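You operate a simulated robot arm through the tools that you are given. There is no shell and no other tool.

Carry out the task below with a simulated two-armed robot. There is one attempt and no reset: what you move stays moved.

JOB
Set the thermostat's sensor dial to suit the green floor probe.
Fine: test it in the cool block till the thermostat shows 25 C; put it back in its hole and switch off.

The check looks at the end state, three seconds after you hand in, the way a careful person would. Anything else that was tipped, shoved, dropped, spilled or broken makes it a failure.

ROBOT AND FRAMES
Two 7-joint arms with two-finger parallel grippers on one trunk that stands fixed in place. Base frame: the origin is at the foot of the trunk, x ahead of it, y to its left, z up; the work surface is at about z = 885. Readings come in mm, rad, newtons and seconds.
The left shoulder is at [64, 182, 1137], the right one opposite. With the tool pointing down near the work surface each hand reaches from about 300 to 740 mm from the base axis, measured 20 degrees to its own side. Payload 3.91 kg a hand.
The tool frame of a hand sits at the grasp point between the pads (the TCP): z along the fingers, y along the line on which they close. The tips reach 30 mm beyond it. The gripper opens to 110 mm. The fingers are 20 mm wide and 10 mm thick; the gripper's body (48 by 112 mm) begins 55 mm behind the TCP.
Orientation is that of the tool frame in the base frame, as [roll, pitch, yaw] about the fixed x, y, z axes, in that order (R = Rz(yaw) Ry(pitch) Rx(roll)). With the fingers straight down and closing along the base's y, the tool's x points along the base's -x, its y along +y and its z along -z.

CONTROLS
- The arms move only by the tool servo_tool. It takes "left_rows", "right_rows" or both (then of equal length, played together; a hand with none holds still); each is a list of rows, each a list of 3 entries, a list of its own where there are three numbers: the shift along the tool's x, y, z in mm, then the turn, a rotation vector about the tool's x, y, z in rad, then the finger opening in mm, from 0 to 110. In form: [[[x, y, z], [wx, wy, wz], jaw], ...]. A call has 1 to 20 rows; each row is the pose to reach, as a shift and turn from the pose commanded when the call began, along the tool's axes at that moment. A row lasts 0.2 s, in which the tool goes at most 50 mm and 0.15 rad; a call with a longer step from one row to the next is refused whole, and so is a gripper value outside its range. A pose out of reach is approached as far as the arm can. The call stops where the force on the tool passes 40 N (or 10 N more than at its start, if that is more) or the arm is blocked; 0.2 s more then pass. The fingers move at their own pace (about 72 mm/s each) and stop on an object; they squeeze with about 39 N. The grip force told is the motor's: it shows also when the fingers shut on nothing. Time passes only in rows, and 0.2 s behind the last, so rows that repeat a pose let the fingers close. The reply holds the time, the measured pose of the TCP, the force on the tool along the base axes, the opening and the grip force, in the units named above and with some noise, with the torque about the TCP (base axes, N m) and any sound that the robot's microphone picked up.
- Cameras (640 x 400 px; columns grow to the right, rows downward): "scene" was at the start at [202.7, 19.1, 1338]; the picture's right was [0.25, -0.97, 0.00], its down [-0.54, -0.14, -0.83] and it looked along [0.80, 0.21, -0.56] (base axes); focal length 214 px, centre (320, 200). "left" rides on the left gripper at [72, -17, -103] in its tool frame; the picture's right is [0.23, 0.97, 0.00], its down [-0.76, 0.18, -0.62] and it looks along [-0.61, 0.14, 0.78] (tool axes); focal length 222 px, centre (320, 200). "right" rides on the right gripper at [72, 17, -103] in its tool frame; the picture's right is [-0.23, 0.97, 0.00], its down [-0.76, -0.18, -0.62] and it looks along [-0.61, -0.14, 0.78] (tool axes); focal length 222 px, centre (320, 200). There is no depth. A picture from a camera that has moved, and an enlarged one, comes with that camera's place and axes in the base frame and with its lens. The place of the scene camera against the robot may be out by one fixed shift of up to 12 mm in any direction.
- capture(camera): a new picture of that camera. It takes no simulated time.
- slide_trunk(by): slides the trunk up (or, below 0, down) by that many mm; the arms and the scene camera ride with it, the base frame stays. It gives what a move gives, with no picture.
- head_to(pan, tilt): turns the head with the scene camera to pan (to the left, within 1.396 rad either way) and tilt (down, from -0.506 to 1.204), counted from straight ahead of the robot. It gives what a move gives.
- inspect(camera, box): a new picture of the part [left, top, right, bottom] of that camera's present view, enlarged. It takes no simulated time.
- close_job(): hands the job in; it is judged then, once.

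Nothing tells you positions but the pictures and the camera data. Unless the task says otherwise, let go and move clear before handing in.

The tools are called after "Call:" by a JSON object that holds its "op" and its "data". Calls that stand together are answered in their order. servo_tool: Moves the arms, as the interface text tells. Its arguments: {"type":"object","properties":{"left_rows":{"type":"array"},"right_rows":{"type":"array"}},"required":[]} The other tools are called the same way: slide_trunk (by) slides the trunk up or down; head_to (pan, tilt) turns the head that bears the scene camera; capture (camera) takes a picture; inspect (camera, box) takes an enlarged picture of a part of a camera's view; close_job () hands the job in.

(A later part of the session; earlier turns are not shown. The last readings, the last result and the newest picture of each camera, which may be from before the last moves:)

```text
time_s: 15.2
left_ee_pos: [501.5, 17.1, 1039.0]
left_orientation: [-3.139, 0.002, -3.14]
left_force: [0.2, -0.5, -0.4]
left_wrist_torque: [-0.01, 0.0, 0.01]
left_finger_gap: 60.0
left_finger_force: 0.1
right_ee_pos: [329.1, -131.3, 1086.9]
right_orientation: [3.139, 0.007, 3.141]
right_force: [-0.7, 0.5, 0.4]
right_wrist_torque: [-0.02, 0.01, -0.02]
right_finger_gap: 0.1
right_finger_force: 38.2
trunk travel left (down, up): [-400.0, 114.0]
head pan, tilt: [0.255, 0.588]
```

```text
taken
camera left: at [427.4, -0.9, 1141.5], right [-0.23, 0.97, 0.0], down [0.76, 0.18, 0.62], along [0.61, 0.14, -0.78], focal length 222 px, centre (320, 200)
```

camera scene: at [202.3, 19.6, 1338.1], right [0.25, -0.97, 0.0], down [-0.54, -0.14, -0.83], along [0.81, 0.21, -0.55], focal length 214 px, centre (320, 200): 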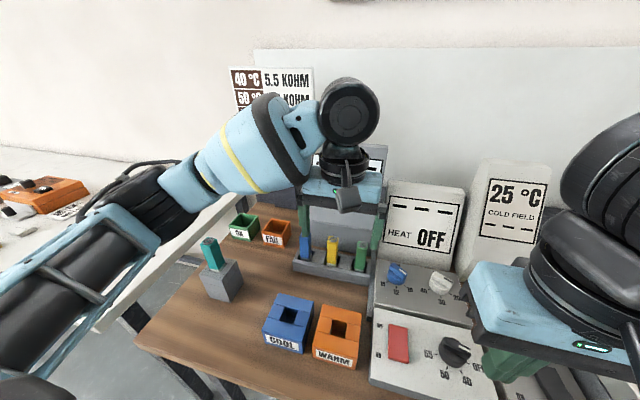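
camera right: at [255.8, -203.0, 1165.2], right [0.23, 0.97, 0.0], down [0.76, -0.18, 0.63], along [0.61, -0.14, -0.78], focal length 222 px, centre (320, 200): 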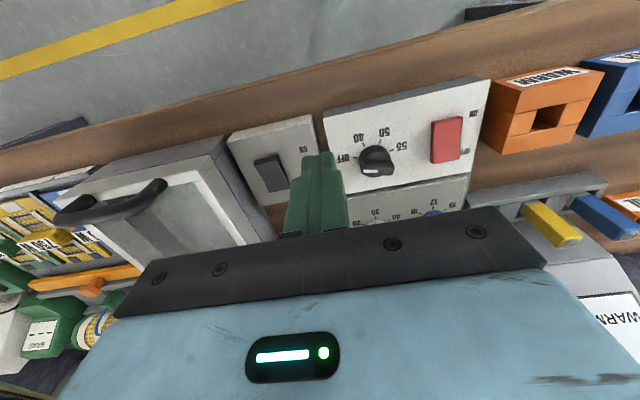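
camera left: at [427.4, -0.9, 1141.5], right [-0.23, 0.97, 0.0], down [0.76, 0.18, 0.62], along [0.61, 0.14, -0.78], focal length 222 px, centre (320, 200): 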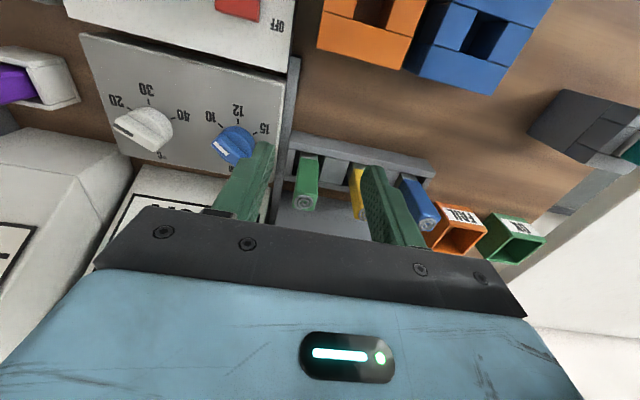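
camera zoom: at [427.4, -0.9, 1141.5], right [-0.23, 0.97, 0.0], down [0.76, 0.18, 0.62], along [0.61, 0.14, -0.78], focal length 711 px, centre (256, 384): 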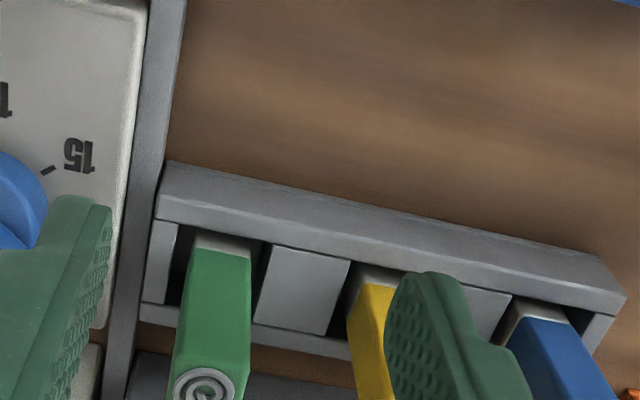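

Two-view estimates put the green probe's centre at about (572, 17), top z between 955 and 972. I'll move directly above it while staying high, then check before descending.

Call:
{"op": "servo_tool", "data": {"left_rows": [[[-25, 0, 0], [0, 0, 0], 60], [[-50, 0, 0], [0, 0, 0], 60], [[-70, 0, 0], [0, 0, 0], 60], [[-70, 0, 10], [0, 0, 0], 60], [[-70, 0, 10], [0, 0, 0], 60]]}}

Call:
{"op": "capture", "data": {"camera": "left"}}

Call:
{"op": "inspect", "data": {"camera": "scene", "box": [260, 110, 480, 290]}}

Call:
{"op": "capture", "data": {"camera": "right"}}

```text
time_s: 16.4
left_ee_pos: [568.6, 17.2, 1032.1]
left_orientation: [-3.14, -0.002, 3.139]
left_force: [0.6, 0.3, 0.7]
left_wrist_torque: [-0.02, -0.02, 0.03]
left_finger_gap: 59.9
left_finger_force: 0.2
right_ee_pos: [328.2, -130.5, 1086.5]
right_orientation: [3.139, 0.007, -3.141]
right_force: [0.1, 0.4, 0.2]
right_wrist_torque: [0.0, -0.05, -0.02]
right_finger_gap: 0.0
right_finger_force: 37.5
trunk travel left (down, up): [-400.0, 114.0]
head pan, tilt: [0.255, 0.588]
```

```text
taken
camera left: at [496.0, -0.6, 1133.9], right [-0.23, 0.97, 0.0], down [0.76, 0.18, 0.62], along [0.61, 0.14, -0.78], focal length 222 px, centre (320, 200)
```

left: 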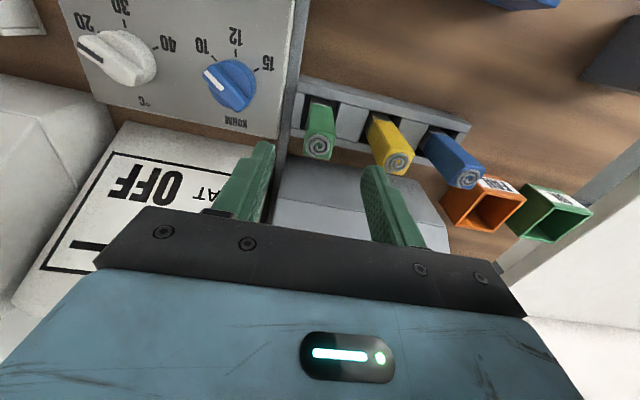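

```text
2.22 times, centred on (370, 200) of scene
camera zoom: at [202.7, 18.9, 1338.0], right [0.25, -0.97, 0.0], down [-0.54, -0.14, -0.83], along [0.81, 0.21, -0.55], focal length 477 px, centre (209, 200)
```

zoom: 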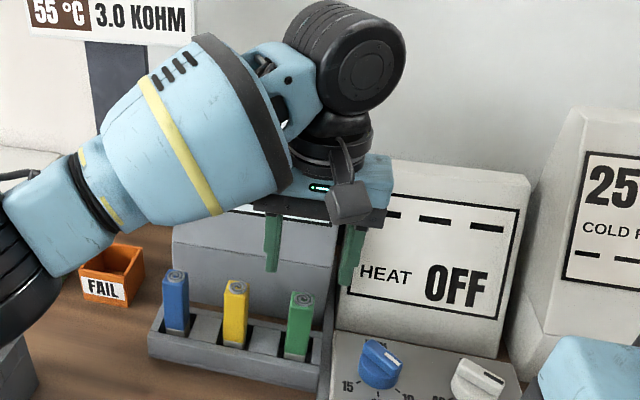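

```text
taken
camera right: at [255.7, -113.8, 1189.1], right [0.23, 0.97, 0.01], down [0.76, -0.18, 0.63], along [0.61, -0.14, -0.78], focal length 222 px, centre (320, 200)
```

right: 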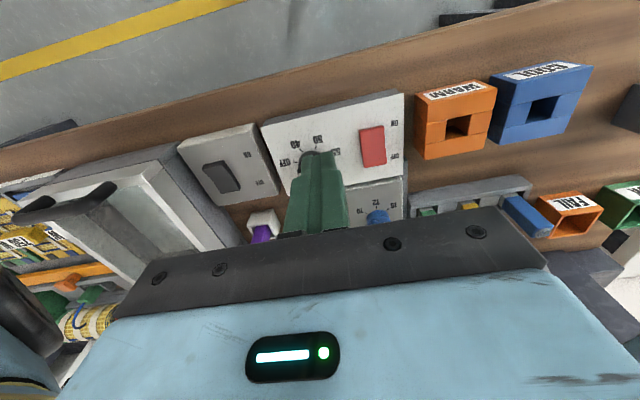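

Call:
{"op": "inspect", "data": {"camera": "left", "box": [250, 60, 490, 210]}}

Call:
{"op": "inspect", "data": {"camera": "scene", "box": [320, 220, 400, 290]}}

```text
2.67 times, centred on (370, 135) of left
camera zoom: at [496.0, -0.6, 1133.9], right [-0.23, 0.97, 0.0], down [0.76, 0.18, 0.62], along [0.61, 0.14, -0.78], focal length 592 px, centre (187, 373)
```

zoom: 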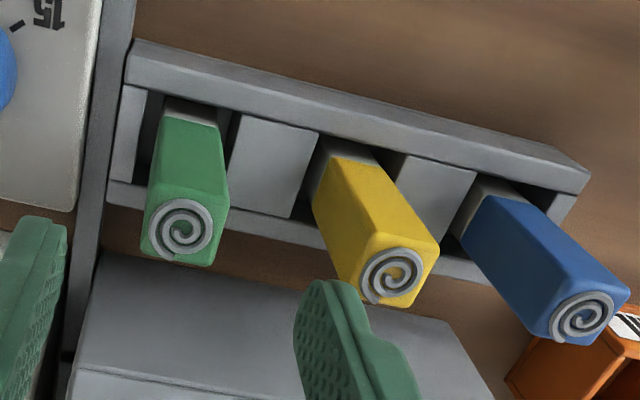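

```text
5.71 times, centred on (360, 255) of scene
camera zoom: at [202.7, 18.9, 1338.0], right [0.25, -0.97, 0.0], down [-0.54, -0.14, -0.83], along [0.81, 0.21, -0.55], focal length 1226 px, centre (91, -114)
```

zoom: 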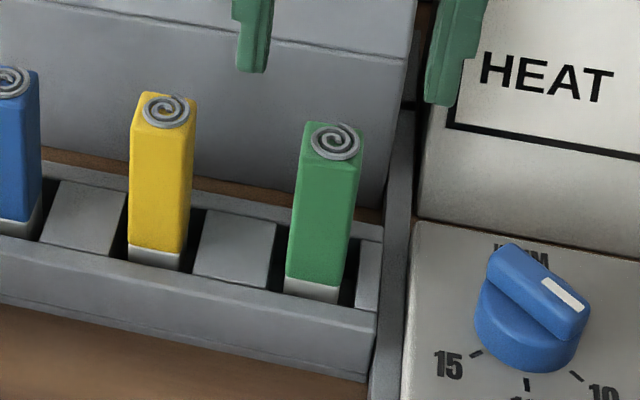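

Two views agree now: the green probe is vertical, centre about (572, 17), top about z 962. I'll narrow the fingers to 38 mm and lower to just above its top for a check.

Call:
{"op": "servo_tool", "data": {"left_rows": [[[-3, 0, 5], [0, 0, 0], 38], [[-3, 0, 15], [0, 0, 0], 38], [[-3, 0, 25], [0, 0, 0], 38], [[-3, 0, 30], [0, 0, 0], 38], [[-3, 0, 30], [0, 0, 0], 38]]}}

Call:
{"op": "inspect", "data": {"camera": "left", "box": [200, 60, 440, 210]}}

Call:
{"op": "inspect", "data": {"camera": "scene", "box": [300, 180, 420, 290]}}

```text
time_s: 17.6
left_ee_pos: [572.8, 16.3, 999.4]
left_orientation: [-3.14, 0.001, 3.141]
left_force: [0.1, 0.1, -0.2]
left_wrist_torque: [-0.01, 0.01, 0.01]
left_finger_gap: 38.1
left_finger_force: 0.0
right_ee_pos: [329.2, -129.7, 1086.5]
right_orientation: [3.138, 0.005, 3.14]
right_force: [0.4, -0.2, -0.6]
right_wrist_torque: [0.02, 0.01, 0.02]
right_finger_gap: 0.1
right_finger_force: 37.4
trunk travel left (down, up): [-400.0, 114.0]
head pan, tilt: [0.255, 0.588]
```

```text
2.67 times, centred on (320, 135) of left
camera zoom: at [499.7, -1.5, 1102.2], right [-0.23, 0.97, 0.0], down [0.76, 0.18, 0.62], along [0.61, 0.14, -0.78], focal length 592 px, centre (320, 373)
```

zoom: 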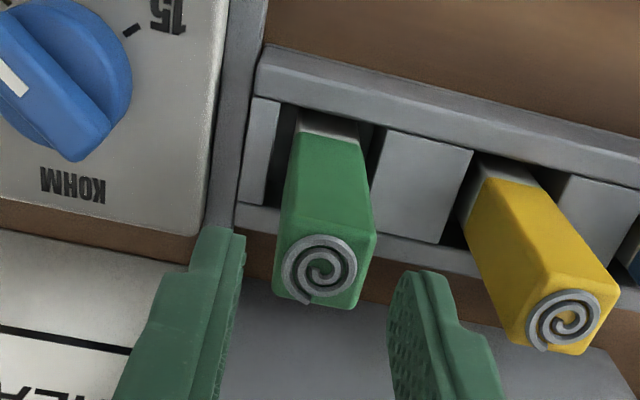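

```text
3.64 times, centred on (360, 235) of scene
camera zoom: at [202.7, 19.1, 1338.0], right [0.25, -0.97, 0.0], down [-0.54, -0.14, -0.83], along [0.81, 0.21, -0.55], focal length 780 px, centre (174, 73)
```

zoom: 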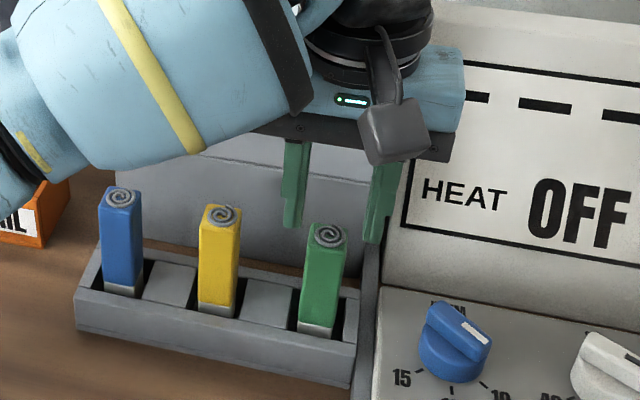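

The probe is centred between the fingers. I'll descend to about z 947 and close on it.

Call:
{"op": "servo_tool", "data": {"left_rows": [[[-2, 0, 10], [0, 0, 0], 38], [[-2, 0, 20], [0, 0, 0], 38], [[-2, 0, 30], [0, 0, 0], 38], [[-2, 0, 40], [0, 0, 0], 38], [[-2, 0, 47], [0, 0, 0], 38], [[-2, 0, 52], [0, 0, 0], 38], [[-2, 0, 52], [0, 0, 0], 38]]}}

Call:
{"op": "inspect", "data": {"camera": "left", "box": [200, 60, 440, 210]}}

Call:
{"op": "inspect", "data": {"camera": "scene", "box": [300, 180, 420, 290]}}

```text
time_s: 19.2
left_ee_pos: [573.6, 15.2, 948.1]
left_orientation: [-3.14, 0.0, 3.141]
left_force: [-0.7, -0.5, 0.3]
left_wrist_torque: [-0.03, 0.01, 0.02]
left_finger_gap: 38.1
left_finger_force: 0.1
right_ee_pos: [328.6, -130.9, 1087.3]
right_orientation: [3.14, 0.007, -3.141]
right_force: [0.1, 0.2, 0.1]
right_wrist_torque: [0.01, 0.0, -0.01]
right_finger_gap: 0.1
right_finger_force: 37.7
trunk travel left (down, up): [-400.0, 114.0]
head pan, tilt: [0.255, 0.588]
```

```text
2.67 times, centred on (320, 135) of left
camera zoom: at [501.1, -2.1, 1050.2], right [-0.23, 0.97, 0.0], down [0.76, 0.18, 0.62], along [0.61, 0.14, -0.78], focal length 592 px, centre (320, 373)
```

zoom: 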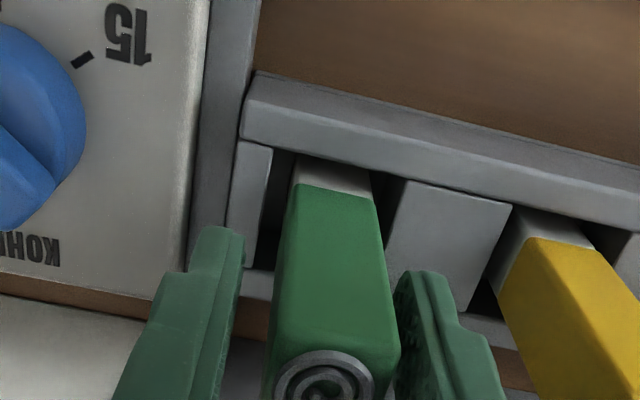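

```text
3.64 times, centred on (360, 235) of scene
camera zoom: at [202.7, 19.0, 1338.0], right [0.25, -0.97, 0.0], down [-0.54, -0.14, -0.83], along [0.81, 0.21, -0.55], focal length 780 px, centre (174, 73)
```

zoom: 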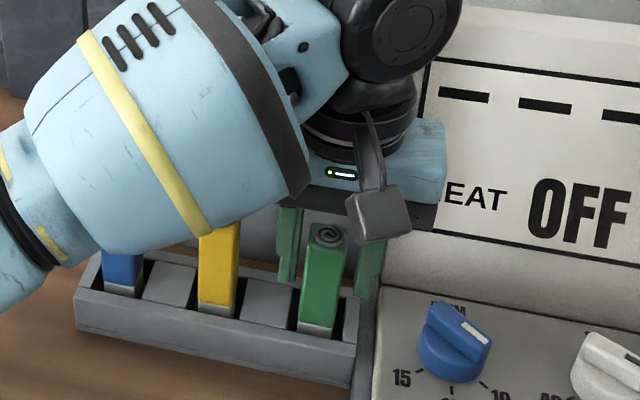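

The fingers straddle the probe clear of the rack. Closing now, then I'll read the gap and force.

Call:
{"op": "servo_tool", "data": {"left_rows": [[[0, 1, 0], [0, 0, 0], 30], [[0, 1, 0], [0, 0, 0], 22], [[0, 1, 0], [0, 0, 0], 14], [[0, 1, 0], [0, 0, 0], 14], [[0, 1, 0], [0, 0, 0], 14]]}}

Call:
{"op": "inspect", "data": {"camera": "left", "box": [200, 60, 440, 210]}}

```text
time_s: 20.4
left_ee_pos: [573.8, 15.4, 946.8]
left_orientation: [-3.141, 0.001, -3.141]
left_force: [0.5, 0.1, -0.1]
left_wrist_torque: [-0.02, -0.03, -0.01]
left_finger_gap: 24.4
left_finger_force: 39.2
right_ee_pos: [329.5, -131.1, 1087.3]
right_orientation: [3.138, 0.007, 3.14]
right_force: [0.9, -1.0, -0.8]
right_wrist_torque: [0.05, -0.01, -0.02]
right_finger_gap: 0.0
right_finger_force: 37.5
trunk travel left (down, up): [-400.0, 114.0]
head pan, tilt: [0.255, 0.588]
```

```text
2.67 times, centred on (320, 135) of left
camera zoom: at [501.0, -1.2, 1050.0], right [-0.23, 0.97, 0.0], down [0.76, 0.18, 0.62], along [0.61, 0.14, -0.78], focal length 592 px, centre (320, 373)
```

zoom: 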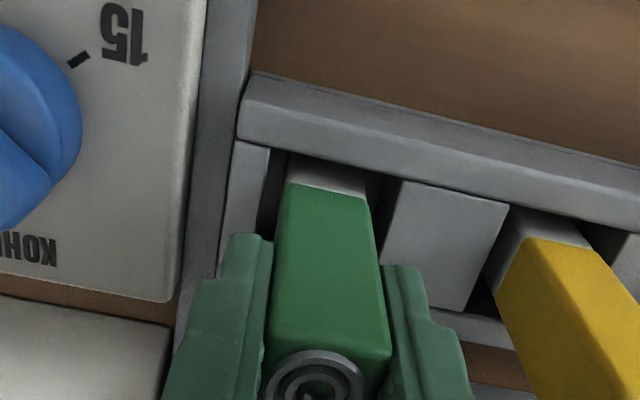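

The probe is gripped (24.4 mm). I'll lift it straight up out of the rack, then locate the cool block's hole precisely.

Call:
{"op": "servo_tool", "data": {"left_rows": [[[0, 0, -10], [0, 0, 0], 14], [[0, 0, -25], [0, 0, 0], 14], [[0, 0, -50], [0, 0, 0], 14], [[0, 0, -80], [0, 0, 0], 14], [[0, 0, -110], [0, 0, 0], 14], [[0, 0, -130], [0, 0, 0], 14], [[0, 0, -130], [0, 0, 0], 14]]}}

Call:
{"op": "capture", "data": {"camera": "left"}}

Call:
{"op": "capture", "data": {"camera": "scene"}}

Call:
{"op": "inspect", "data": {"camera": "right", "box": [400, 40, 640, 190]}}

Call:
{"op": "inspect", "data": {"camera": "scene", "box": [240, 280, 380, 390]}}

```text
time_s: 22.0
left_ee_pos: [574.9, 17.3, 1076.1]
left_orientation: [3.141, 0.002, 3.141]
left_force: [0.3, -0.5, -1.0]
left_wrist_torque: [0.0, -0.01, -0.01]
left_finger_gap: 24.6
left_finger_force: 38.8
right_ee_pos: [329.0, -129.9, 1086.1]
right_orientation: [3.137, 0.007, -3.141]
right_force: [0.0, 0.4, -0.4]
right_wrist_torque: [0.02, 0.0, 0.0]
right_finger_gap: 0.0
right_finger_force: 37.7
trunk travel left (down, up): [-400.0, 114.0]
head pan, tilt: [0.255, 0.588]
```

```text
taken
camera left: at [502.4, -1.0, 1179.0], right [-0.23, 0.97, 0.0], down [0.76, 0.18, 0.62], along [0.61, 0.14, -0.78], focal length 222 px, centre (320, 200)
```

left: 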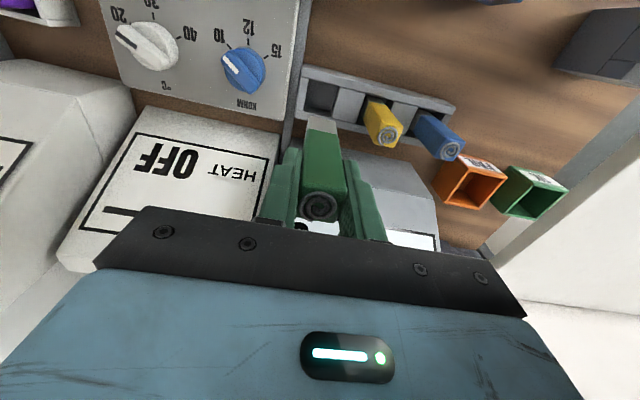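

```text
taken
camera scene: at [203.0, 19.1, 1337.9], right [0.25, -0.97, 0.0], down [-0.54, -0.14, -0.83], along [0.81, 0.21, -0.56], focal length 214 px, centre (320, 200)
```

scene: 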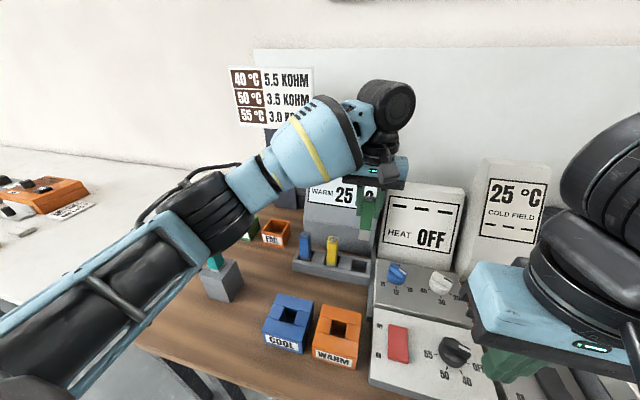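

```text
2.67 times, centred on (520, 115) of right
camera zoom: at [256.0, -113.7, 1189.0], right [0.23, 0.97, 0.0], down [0.76, -0.18, 0.63], along [0.61, -0.14, -0.78], focal length 592 px, centre (-213, 427)
```

zoom: 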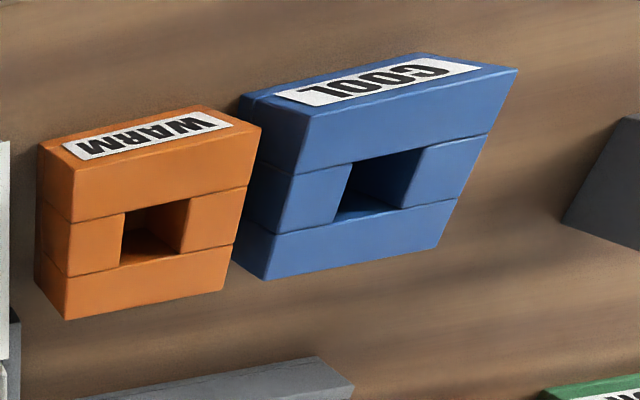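

```text
3.64 times, centred on (310, 335) of scene
camera zoom: at [203.0, 19.1, 1337.9], right [0.25, -0.97, 0.0], down [-0.54, -0.14, -0.83], along [0.81, 0.21, -0.56], focal length 780 px, centre (356, -291)
```

zoom: 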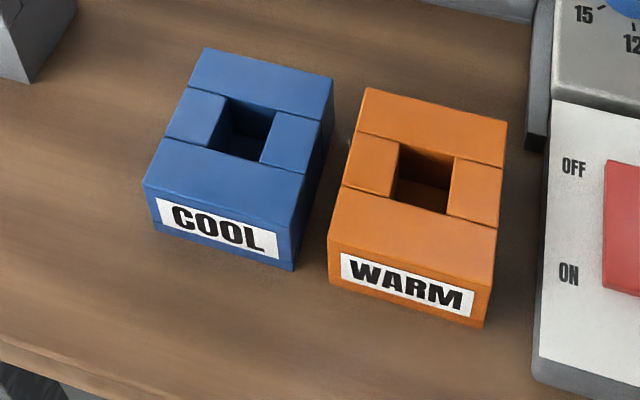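

The probe is out of the rack (about 98 mm long, silver tip down). The cool block's hole I place at roughly (400, 132), top about z 907, so I'll carry the probe above it, staying high, and compare views.

Call:
{"op": "servo_tool", "data": {"left_rows": [[[15, 10, 0], [0, 0, 0], 14], [[40, 27, 0], [0, 0, 0], 14], [[70, 47, 0], [0, 0, 0], 14], [[100, 67, 5], [0, 0, 0], 14], [[130, 87, 10], [0, 0, 0], 14], [[155, 103, 15], [0, 0, 0], 14], [[170, 113, 20], [0, 0, 0], 14], [[174, 115, 22], [0, 0, 0], 14], [[174, 115, 22], [0, 0, 0], 14]]}}

Call:
{"op": "capture", "data": {"camera": "left"}}

Call:
{"op": "capture", "data": {"camera": "right"}}

Call:
{"op": "inspect", "data": {"camera": "scene", "box": [220, 200, 400, 380]}}

```text
time_s: 24.0
left_ee_pos: [400.4, 131.7, 1057.0]
left_orientation: [3.141, 0.001, -3.14]
left_force: [0.4, 0.3, -1.0]
left_wrist_torque: [0.0, -0.01, 0.02]
left_finger_gap: 24.5
left_finger_force: 38.5
right_ee_pos: [328.9, -130.0, 1086.0]
right_orientation: [3.137, 0.006, -3.141]
right_force: [-0.4, 0.2, 0.1]
right_wrist_torque: [0.0, -0.01, -0.02]
right_finger_gap: 0.0
right_finger_force: 37.1
trunk travel left (down, up): [-400.0, 114.0]
head pan, tilt: [0.255, 0.588]
```

```text
taken
camera left: at [328.0, 113.6, 1158.6], right [-0.23, 0.97, 0.0], down [0.76, 0.18, 0.62], along [0.61, 0.14, -0.78], focal length 222 px, centre (320, 200)
```

left: 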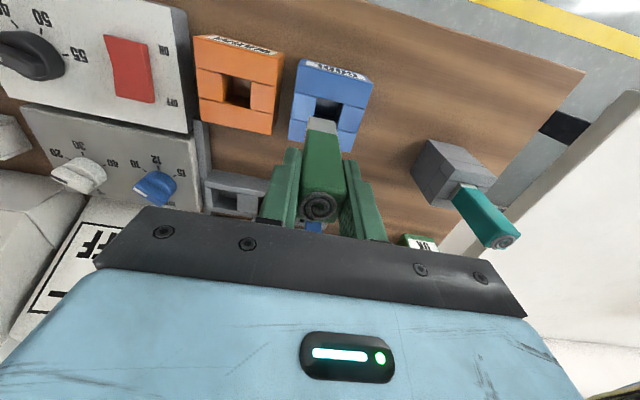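

```text
taken
camera right: at [255.8, -113.7, 1189.1], right [0.23, 0.97, 0.01], down [0.76, -0.18, 0.63], along [0.61, -0.14, -0.78], focal length 222 px, centre (320, 200)
```

right: 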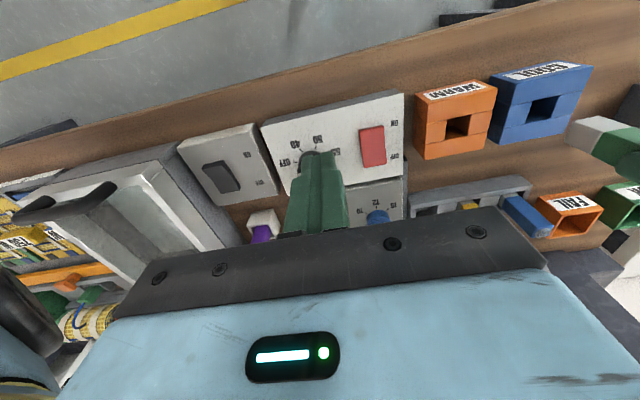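

```text
2.22 times, centred on (310, 290) of scene
camera zoom: at [202.8, 19.1, 1338.0], right [0.25, -0.97, 0.0], down [-0.54, -0.14, -0.83], along [0.81, 0.21, -0.55], focal length 477 px, centre (342, 0)
```

zoom: 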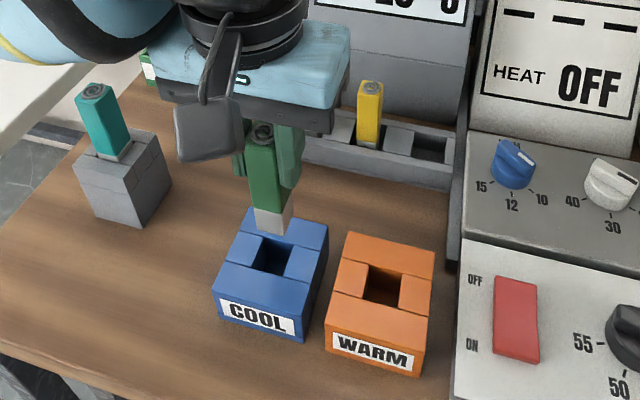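

Call:
{"op": "inspect", "data": {"camera": "left", "box": [260, 40, 420, 140]}}

Call:
{"op": "inspect", "data": {"camera": "scene", "box": [260, 230, 380, 350]}}

```text
4.00 times, centred on (340, 90) of left
camera zoom: at [328.0, 113.6, 1158.6], right [-0.23, 0.97, 0.0], down [0.76, 0.18, 0.62], along [0.61, 0.14, -0.78], focal length 888 px, centre (240, 640)
```

zoom: 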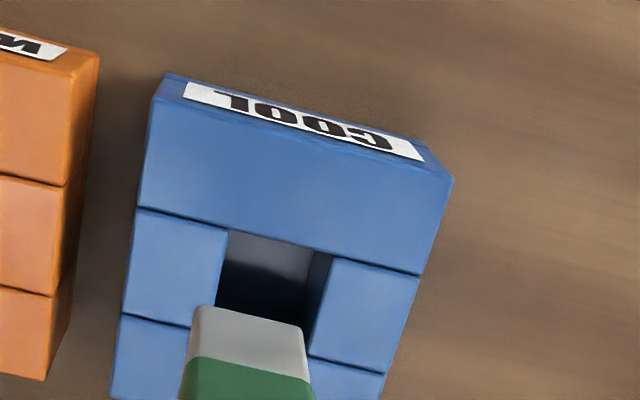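

```text
3.33 times, centred on (320, 290) of scene
camera zoom: at [202.8, 19.1, 1338.0], right [0.25, -0.97, 0.0], down [-0.54, -0.14, -0.83], along [0.81, 0.21, -0.55], focal length 715 px, centre (320, -100)
```

zoom: 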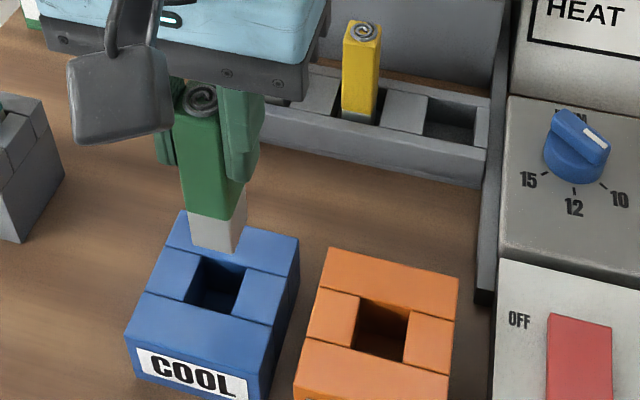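

The probe is close: the hole centre looks about 7 mm farther in +y than the probe. I'll shift and lower so the tip is just above the block, then refine.

Call:
{"op": "servo_tool", "data": {"left_rows": [[[0, 4, 8], [0, 0, 0], 14], [[0, 7, 18], [0, 0, 0], 14], [[0, 7, 28], [0, 0, 0], 14], [[0, 7, 36], [0, 0, 0], 14], [[0, 7, 40], [0, 0, 0], 14], [[0, 7, 40], [0, 0, 0], 14]]}}

Call:
{"op": "inspect", "data": {"camera": "left", "box": [260, 40, 420, 140]}}

Call:
{"op": "inspect", "data": {"camera": "scene", "box": [240, 250, 360, 350]}}

Call:
{"op": "inspect", "data": {"camera": "right", "box": [460, 40, 640, 150]}}

```text
time_s: 25.4
left_ee_pos: [399.3, 137.7, 1014.3]
left_orientation: [-3.139, 0.0, -3.141]
left_force: [0.2, 1.2, -1.1]
left_wrist_torque: [0.03, 0.03, 0.0]
left_finger_gap: 24.4
left_finger_force: 38.8
right_ee_pos: [328.8, -130.5, 1085.3]
right_orientation: [3.138, 0.008, 3.141]
right_force: [-0.1, 0.5, 0.2]
right_wrist_torque: [0.01, 0.02, 0.03]
right_finger_gap: 0.3
right_finger_force: 37.9
trunk travel left (down, up): [-400.0, 114.0]
head pan, tilt: [0.255, 0.588]
```

```text
4.00 times, centred on (340, 90) of left
camera zoom: at [327.2, 121.6, 1117.7], right [-0.23, 0.97, 0.0], down [0.76, 0.18, 0.62], along [0.61, 0.14, -0.78], focal length 888 px, centre (240, 640)
```

zoom: 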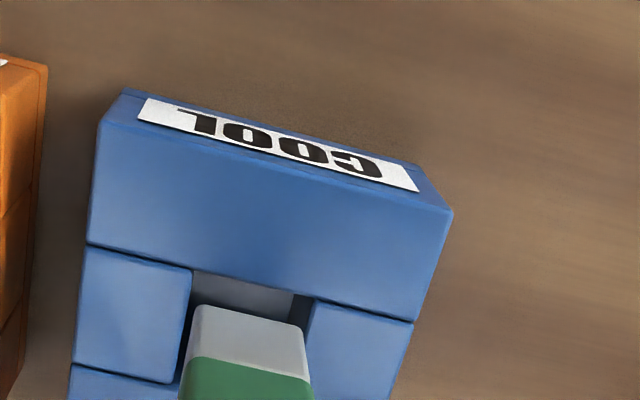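

```text
4.00 times, centred on (300, 300) of scene
camera zoom: at [202.8, 19.1, 1338.0], right [0.25, -0.97, 0.0], down [-0.54, -0.14, -0.83], along [0.81, 0.21, -0.55], focal length 858 px, centre (400, -200)
```

zoom: 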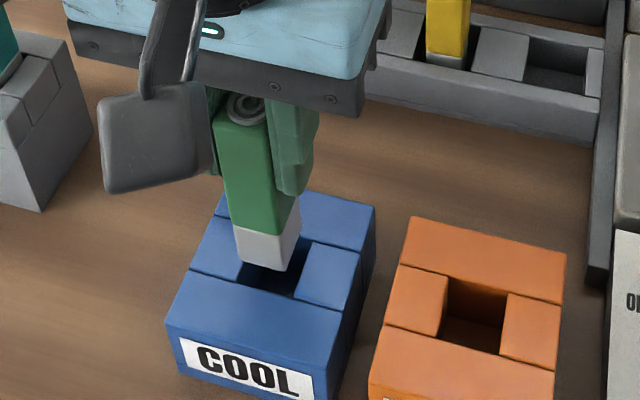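

```text
3.56 times, centred on (550, 95) of right
camera zoom: at [255.8, -113.7, 1189.1], right [0.23, 0.97, 0.01], down [0.76, -0.18, 0.63], along [0.61, -0.14, -0.78], focal length 790 px, centre (-498, 573)
```

zoom: 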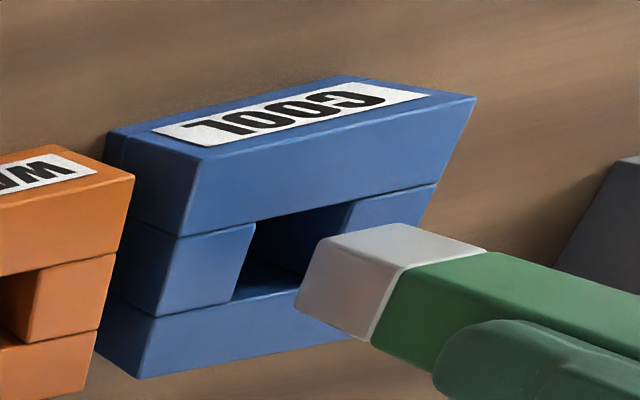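

The tip is centred on the hole in y. I'll lower a little more and check the x alignment with less height ambiguity.

Call:
{"op": "servo_tool", "data": {"left_rows": [[[-1, 0, 3], [0, 0, 0], 14], [[-1, 0, 6], [0, 0, 0], 14], [[-1, 0, 8], [0, 0, 0], 14], [[-1, 0, 8], [0, 0, 0], 14]]}}

Call:
{"op": "inspect", "data": {"camera": "left", "box": [260, 60, 420, 160]}}

Call:
{"op": "inspect", "data": {"camera": "scene", "box": [260, 270, 340, 350]}}

Call:
{"op": "inspect", "data": {"camera": "right", "box": [480, 50, 620, 150]}}

```text
time_s: 26.4
left_ee_pos: [401.5, 140.2, 1006.2]
left_orientation: [-3.14, 0.0, 3.141]
left_force: [0.0, 0.5, -1.1]
left_wrist_torque: [0.02, -0.02, -0.02]
left_finger_gap: 24.6
left_finger_force: 38.7
right_ee_pos: [328.3, -130.5, 1087.6]
right_orientation: [3.139, 0.008, -3.14]
right_force: [0.5, 0.2, -0.4]
right_wrist_torque: [0.0, 0.0, -0.01]
right_finger_gap: 0.0
right_finger_force: 37.7
trunk travel left (down, up): [-400.0, 114.0]
head pan, tilt: [0.255, 0.588]
```

```text
4.00 times, centred on (340, 110) of left
camera zoom: at [328.0, 121.6, 1109.5], right [-0.23, 0.97, 0.0], down [0.76, 0.18, 0.62], along [0.61, 0.14, -0.78], focal length 888 px, centre (240, 560)
```

zoom: 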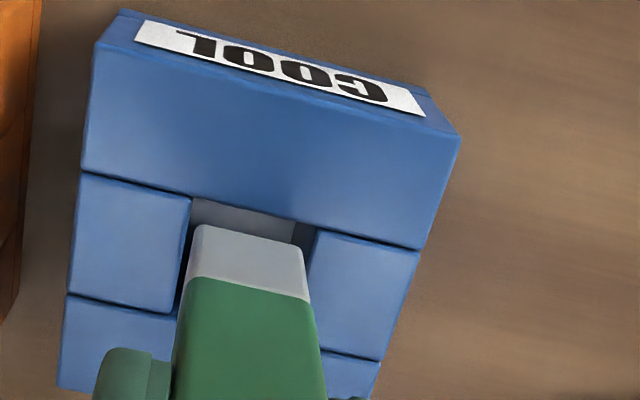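

```text
5.00 times, centred on (300, 310) of scene
camera zoom: at [202.8, 19.1, 1338.0], right [0.25, -0.97, 0.0], down [-0.54, -0.14, -0.83], along [0.81, 0.21, -0.55], focal length 1072 px, centre (420, -350)
```

zoom: 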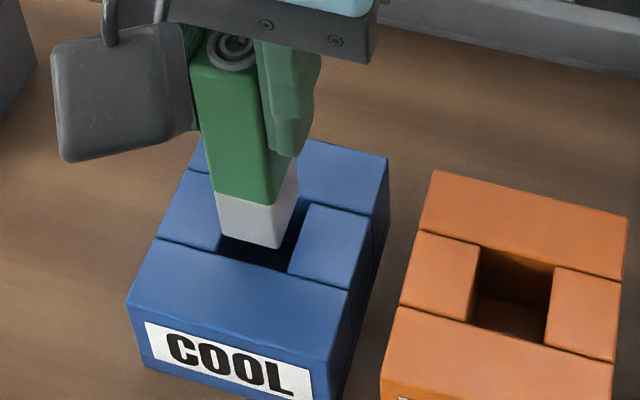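

```text
4.00 times, centred on (550, 100) of right
camera zoom: at [255.8, -113.7, 1189.1], right [0.23, 0.97, 0.01], down [0.76, -0.18, 0.63], along [0.61, -0.14, -0.78], focal length 888 px, centre (-600, 600)
```

zoom: 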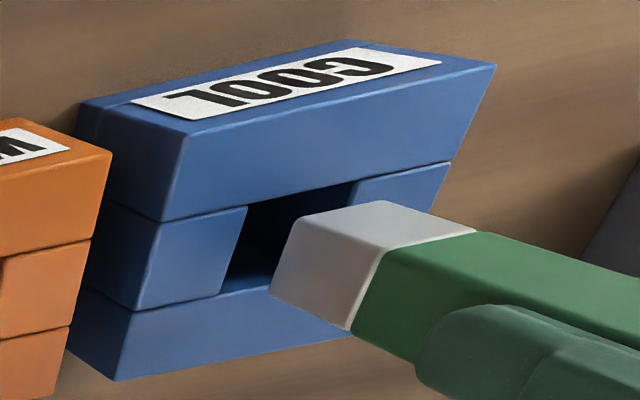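

From the right camera, the tip should drop into the hole with a slight shift of +2 mm in x. I'll apply that and lower to just above the rim.

Call:
{"op": "servo_tool", "data": {"left_rows": [[[-2, 0.4, 2], [0, 0, 0], 14], [[-2, 0.4, 5], [0, 0, 0], 14], [[-2, 0.4, 8], [0, 0, 0], 14], [[-2, 0.4, 11], [0, 0, 0], 14], [[-2, 0.4, 11], [0, 0, 0], 14]]}}

Call:
{"op": "inspect", "data": {"camera": "left", "box": [260, 60, 420, 160]}}

Call:
{"op": "inspect", "data": {"camera": "scene", "box": [260, 270, 340, 350]}}

Call:
{"op": "inspect", "data": {"camera": "right", "box": [480, 50, 620, 150]}}

```text
time_s: 27.6
left_ee_pos: [402.9, 139.2, 996.9]
left_orientation: [-3.14, 0.0, -3.142]
left_force: [-0.1, -0.7, -1.7]
left_wrist_torque: [0.0, -0.03, -0.01]
left_finger_gap: 24.6
left_finger_force: 39.0
right_ee_pos: [328.4, -129.6, 1085.8]
right_orientation: [3.139, 0.006, -3.141]
right_force: [0.4, 0.1, 0.5]
right_wrist_torque: [0.02, 0.0, 0.01]
right_finger_gap: 0.0
right_finger_force: 37.6
trunk travel left (down, up): [-400.0, 114.0]
head pan, tilt: [0.255, 0.588]
```

```text
4.00 times, centred on (340, 110) of left
camera zoom: at [330.2, 122.1, 1099.0], right [-0.23, 0.97, 0.0], down [0.76, 0.18, 0.62], along [0.61, 0.14, -0.78], focal length 888 px, centre (240, 560)
```

zoom: 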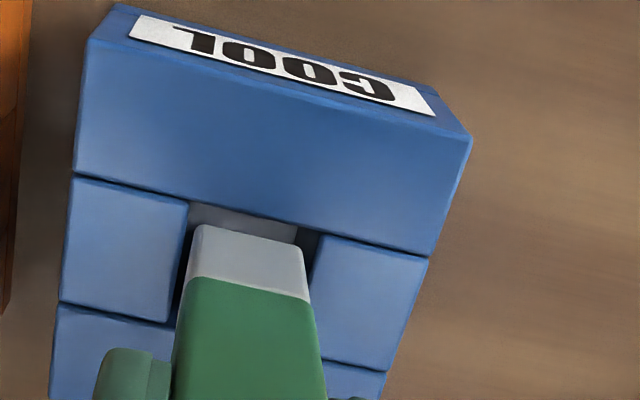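

```text
5.00 times, centred on (300, 310) of scene
camera zoom: at [202.8, 19.1, 1338.0], right [0.25, -0.97, 0.0], down [-0.54, -0.14, -0.83], along [0.81, 0.21, -0.55], focal length 1072 px, centre (420, -350)
```

zoom: 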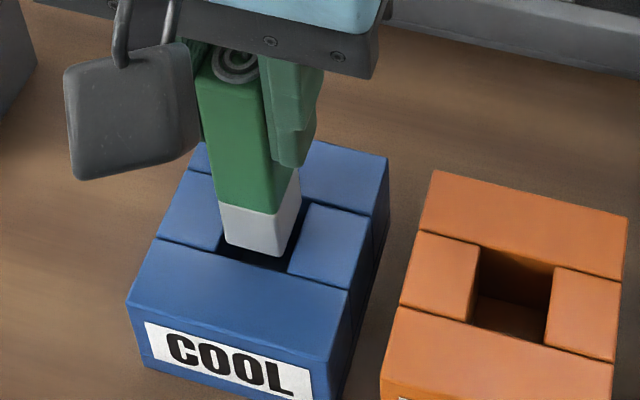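

```text
4.00 times, centred on (550, 100) of right
camera zoom: at [255.8, -113.7, 1189.1], right [0.23, 0.97, 0.01], down [0.76, -0.18, 0.63], along [0.61, -0.14, -0.78], focal length 888 px, centre (-600, 600)
```

zoom: 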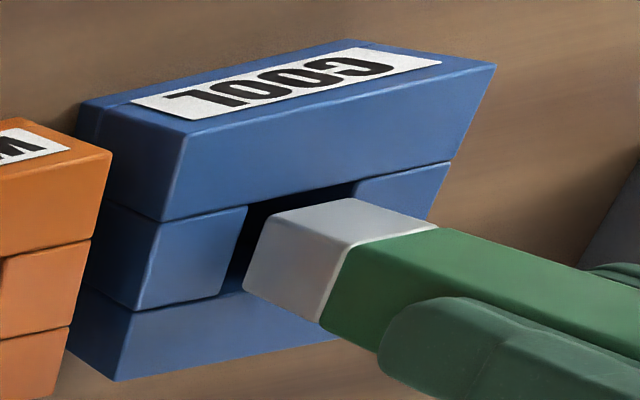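

The tip is within all four hole edges by 1–3 mm. I'll fine-tune by half a millimetre and insert slowly, watching force.

Call:
{"op": "servo_tool", "data": {"left_rows": [[[-0.5, 0.5, 3], [0, 0, 0], 14], [[-0.5, 0.5, 6], [0, 0, 0], 14], [[-0.5, 0.5, 9], [0, 0, 0], 14], [[-0.5, 0.5, 12], [0, 0, 0], 14], [[-0.5, 0.5, 15], [0, 0, 0], 14], [[-0.5, 0.5, 15], [0, 0, 0], 14]]}}

Call:
{"op": "inspect", "data": {"camera": "left", "box": [260, 60, 420, 160]}}

Call:
{"op": "inspect", "data": {"camera": "scene", "box": [260, 270, 340, 350]}}

Call:
{"op": "inspect", "data": {"camera": "right", "box": [480, 50, 620, 150]}}

```text
time_s: 29.0
left_ee_pos: [403.2, 139.8, 981.3]
left_orientation: [-3.14, 0.001, 3.139]
left_force: [-0.7, -0.3, -0.9]
left_wrist_torque: [0.03, 0.03, 0.01]
left_finger_gap: 24.4
left_finger_force: 38.4
right_ee_pos: [328.4, -130.1, 1086.2]
right_orientation: [3.139, 0.007, -3.141]
right_force: [0.1, 0.8, 0.1]
right_wrist_torque: [0.01, 0.03, 0.02]
right_finger_gap: 0.1
right_finger_force: 38.0
trunk travel left (down, up): [-400.0, 114.0]
head pan, tilt: [0.255, 0.588]
```

```text
4.00 times, centred on (340, 110) of left
camera zoom: at [330.4, 123.3, 1084.0], right [-0.23, 0.97, 0.0], down [0.76, 0.18, 0.62], along [0.61, 0.14, -0.78], focal length 888 px, centre (240, 560)
```

zoom: 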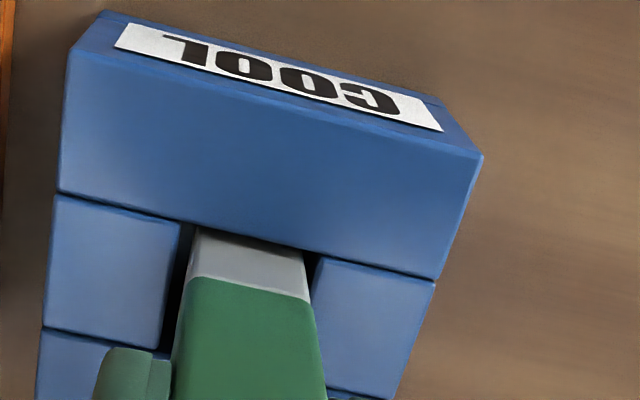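

```text
5.00 times, centred on (300, 310) of scene
camera zoom: at [202.8, 19.1, 1338.0], right [0.25, -0.97, 0.0], down [-0.54, -0.14, -0.83], along [0.81, 0.21, -0.55], focal length 1072 px, centre (420, -350)
```

zoom: 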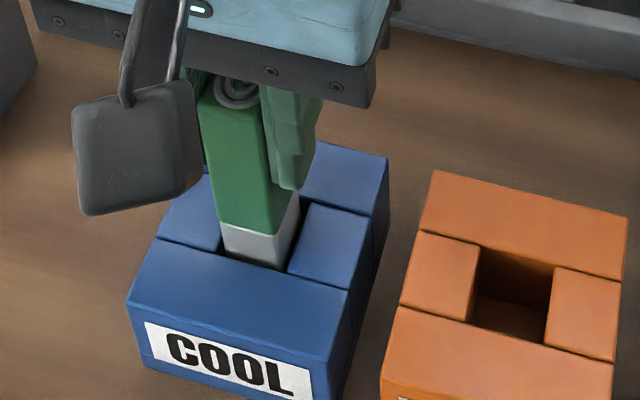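

```text
4.00 times, centred on (550, 100) of right
camera zoom: at [255.8, -113.7, 1189.1], right [0.23, 0.97, 0.01], down [0.76, -0.18, 0.63], along [0.61, -0.14, -0.78], focal length 888 px, centre (-600, 600)
```

zoom: 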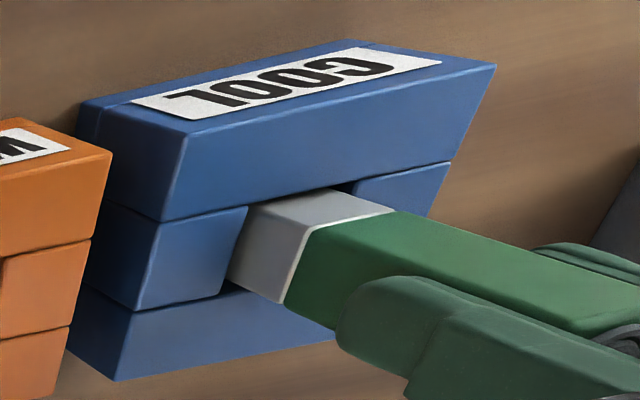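

The tip is in the hole with no side force. Lowering on until it seats.

Call:
{"op": "servo_tool", "data": {"left_rows": [[[0, 0, 3], [0, 0, 0], 14], [[0, 0, 6], [0, 0, 0], 14], [[0, 0, 9], [0, 0, 0], 14], [[0, 0, 12], [0, 0, 0], 14], [[0, 0, 14], [0, 0, 0], 14], [[0, 0, 16], [0, 0, 0], 14], [[0, 0, 18], [0, 0, 0], 14], [[0, 0, 18], [0, 0, 0], 14]]}}

Call:
{"op": "capture", "data": {"camera": "scene"}}

Call:
{"op": "inspect", "data": {"camera": "right", "box": [480, 50, 620, 150]}}

```text
time_s: 30.8
left_ee_pos: [404.1, 140.7, 963.5]
left_orientation: [-3.139, 0.0, 3.141]
left_force: [0.1, -0.8, -0.9]
left_wrist_torque: [0.03, 0.03, -0.04]
left_finger_gap: 24.7
left_finger_force: 38.9
right_ee_pos: [329.0, -130.1, 1087.0]
right_orientation: [3.139, 0.008, 3.141]
right_force: [-0.7, -0.4, 0.0]
right_wrist_torque: [-0.01, 0.03, -0.04]
right_finger_gap: 0.0
right_finger_force: 37.5
trunk travel left (down, up): [-400.0, 114.0]
head pan, tilt: [0.255, 0.588]
```

```text
taken
camera scene: at [202.8, 19.1, 1338.0], right [0.25, -0.97, 0.0], down [-0.54, -0.14, -0.83], along [0.81, 0.21, -0.55], focal length 214 px, centre (320, 200)
```

scene: 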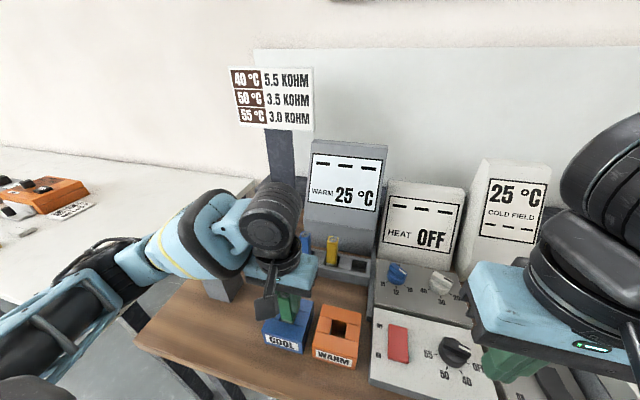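

```text
4.00 times, centred on (550, 100) of right
camera zoom: at [255.8, -113.7, 1189.1], right [0.23, 0.97, 0.01], down [0.76, -0.18, 0.63], along [0.61, -0.14, -0.78], focal length 888 px, centre (-600, 600)
```

zoom: 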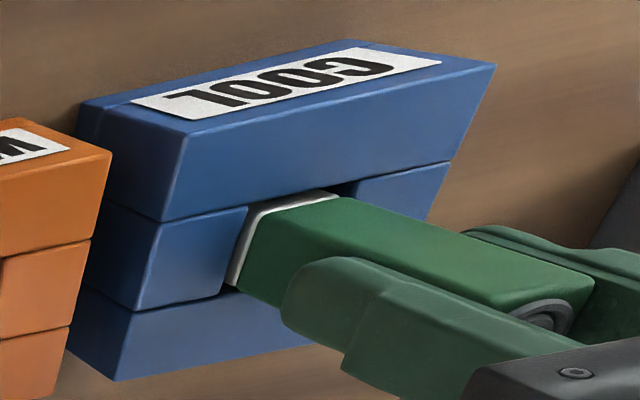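

Call:
{"op": "servo_tool", "data": {"left_rows": [[[0, 0, 2], [0, 0, 0], 14], [[0, 0, 4], [0, 0, 0], 14], [[0, 0, 6], [0, 0, 0], 14], [[0, 0, 8], [0, 0, 0], 14], [[0, 0, 10], [0, 0, 0], 14], [[0, 0, 12], [0, 0, 0], 14]]}}

Call:
{"op": "capture", "data": {"camera": "scene"}}

Call:
{"op": "inspect", "data": {"camera": "right", "box": [480, 50, 620, 150]}}

```text
time_s: 32.2
left_ee_pos: [403.3, 140.3, 953.7]
left_orientation: [-3.139, 0.003, 3.141]
left_force: [-2.9, 1.6, 13.8]
left_wrist_torque: [0.15, 0.41, 0.01]
left_finger_gap: 24.5
left_finger_force: 39.0
right_ee_pos: [327.3, -128.9, 1087.4]
right_orientation: [3.138, 0.01, 3.141]
right_force: [-0.1, 0.2, -0.5]
right_wrist_torque: [-0.04, 0.0, 0.04]
right_finger_gap: 0.0
right_finger_force: 37.6
trunk travel left (down, up): [-400.0, 114.0]
head pan, tilt: [0.255, 0.588]
```

```text
taken
camera scene: at [201.6, 18.9, 1338.4], right [0.25, -0.97, 0.0], down [-0.54, -0.14, -0.83], along [0.81, 0.21, -0.55], focal length 214 px, centre (320, 200)
```

scene: 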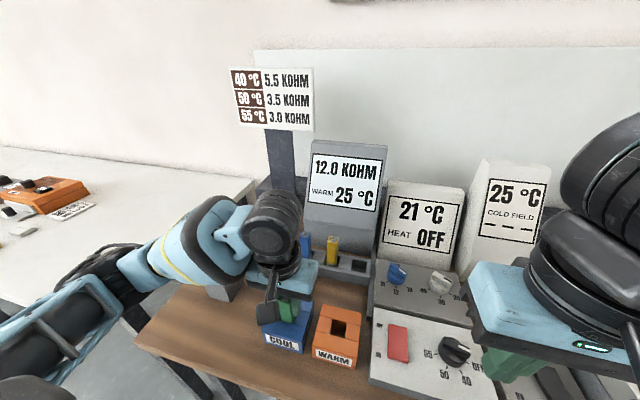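

```text
4.00 times, centred on (550, 100) of right
camera zoom: at [254.7, -113.8, 1189.6], right [0.23, 0.97, 0.01], down [0.76, -0.18, 0.63], along [0.61, -0.14, -0.78], focal length 888 px, centre (-600, 600)
```

zoom: 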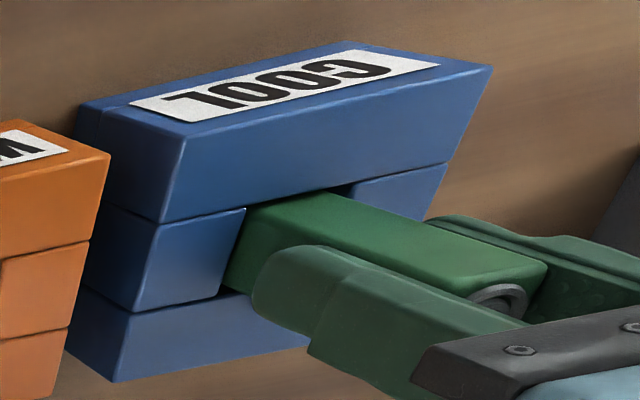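

The probe is seated: the bench meter reads 12.0 kohm and the thermostat shows 21 °C, so the dial's 10 setting is wrong and it needs 12. I'll ease the left hand's push slightly while still holding the probe, and bring the open right hand above the blue dial to look.

Call:
{"op": "servo_tool", "data": {"left_rows": [[[0, 0, -1], [0, 0, 0], 14], [[0, 0, -1.5], [0, 0, 0], 14], [[0, 0, -1.5], [0, 0, 0], 14], [[0, 0, -1.5], [0, 0, 0], 14], [[0, 0, -1.5], [0, 0, 0], 14], [[0, 0, -1.5], [0, 0, 0], 14], [[0, 0, -1.5], [0, 0, 0], 14]], "right_rows": [[[-20, 5, 0], [0, 0, 0], 20], [[-60, 18, 5], [0, 0, 0], 40], [[-105, 30, 10], [0, 0, 0], 60], [[-150, 43, 15], [0, 0, 0], 70], [[-185, 55, 25], [0, 0, 0], 70], [[-200, 60, 30], [0, 0, 0], 70], [[-200, 60, 30], [0, 0, 0], 70]]}}

Call:
{"op": "capture", "data": {"camera": "right"}}

Call:
{"op": "capture", "data": {"camera": "scene"}}

Call:
{"op": "inspect", "data": {"camera": "right", "box": [200, 60, 440, 210]}}

```text
time_s: 33.8
left_ee_pos: [404.0, 139.9, 953.5]
left_orientation: [-3.139, 0.001, 3.141]
left_force: [-0.6, -2.3, 7.2]
left_wrist_torque: [-0.16, 0.05, 0.02]
left_finger_gap: 24.5
left_finger_force: 39.5
right_ee_pos: [531.6, -70.8, 1056.0]
right_orientation: [3.139, 0.007, -3.141]
right_force: [0.7, -0.3, 0.4]
right_wrist_torque: [0.0, -0.01, 0.02]
right_finger_gap: 69.8
right_finger_force: 0.1
trunk travel left (down, up): [-400.0, 114.0]
head pan, tilt: [0.255, 0.588]
```

```text
taken
camera right: at [457.4, -54.9, 1159.5], right [0.23, 0.97, 0.01], down [0.76, -0.18, 0.63], along [0.61, -0.14, -0.78], focal length 222 px, centre (320, 200)
```

right: 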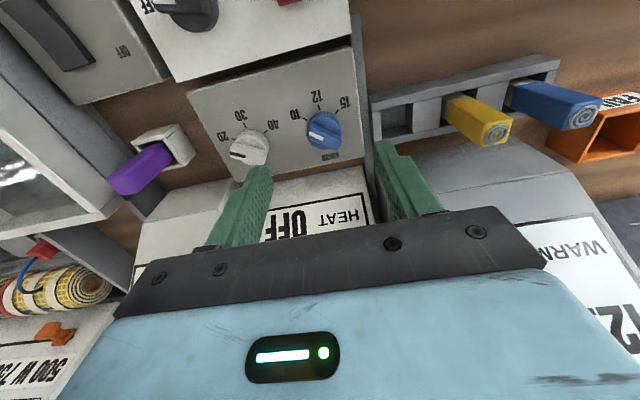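

```text
taken
camera scene: at [202.3, 18.6, 1338.1], right [0.25, -0.97, 0.0], down [-0.54, -0.14, -0.83], along [0.81, 0.21, -0.55], focal length 214 px, centre (320, 200)
```

scene: 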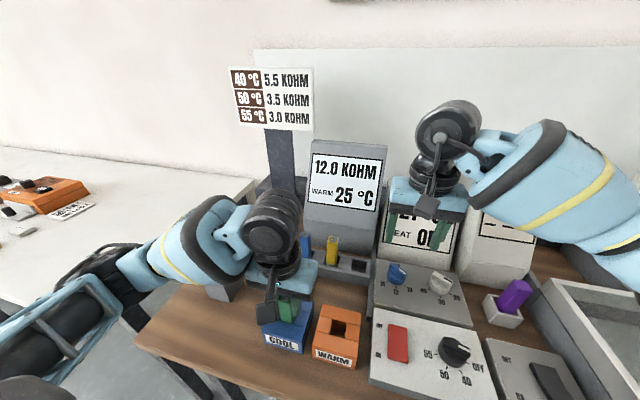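

```text
2.67 times, centred on (320, 135) of right
camera zoom: at [457.4, -54.9, 1159.5], right [0.23, 0.97, 0.01], down [0.76, -0.18, 0.63], along [0.61, -0.14, -0.78], focal length 592 px, centre (320, 373)
```

zoom: 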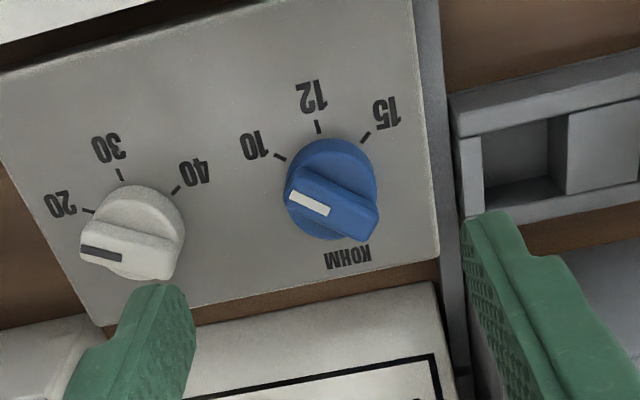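

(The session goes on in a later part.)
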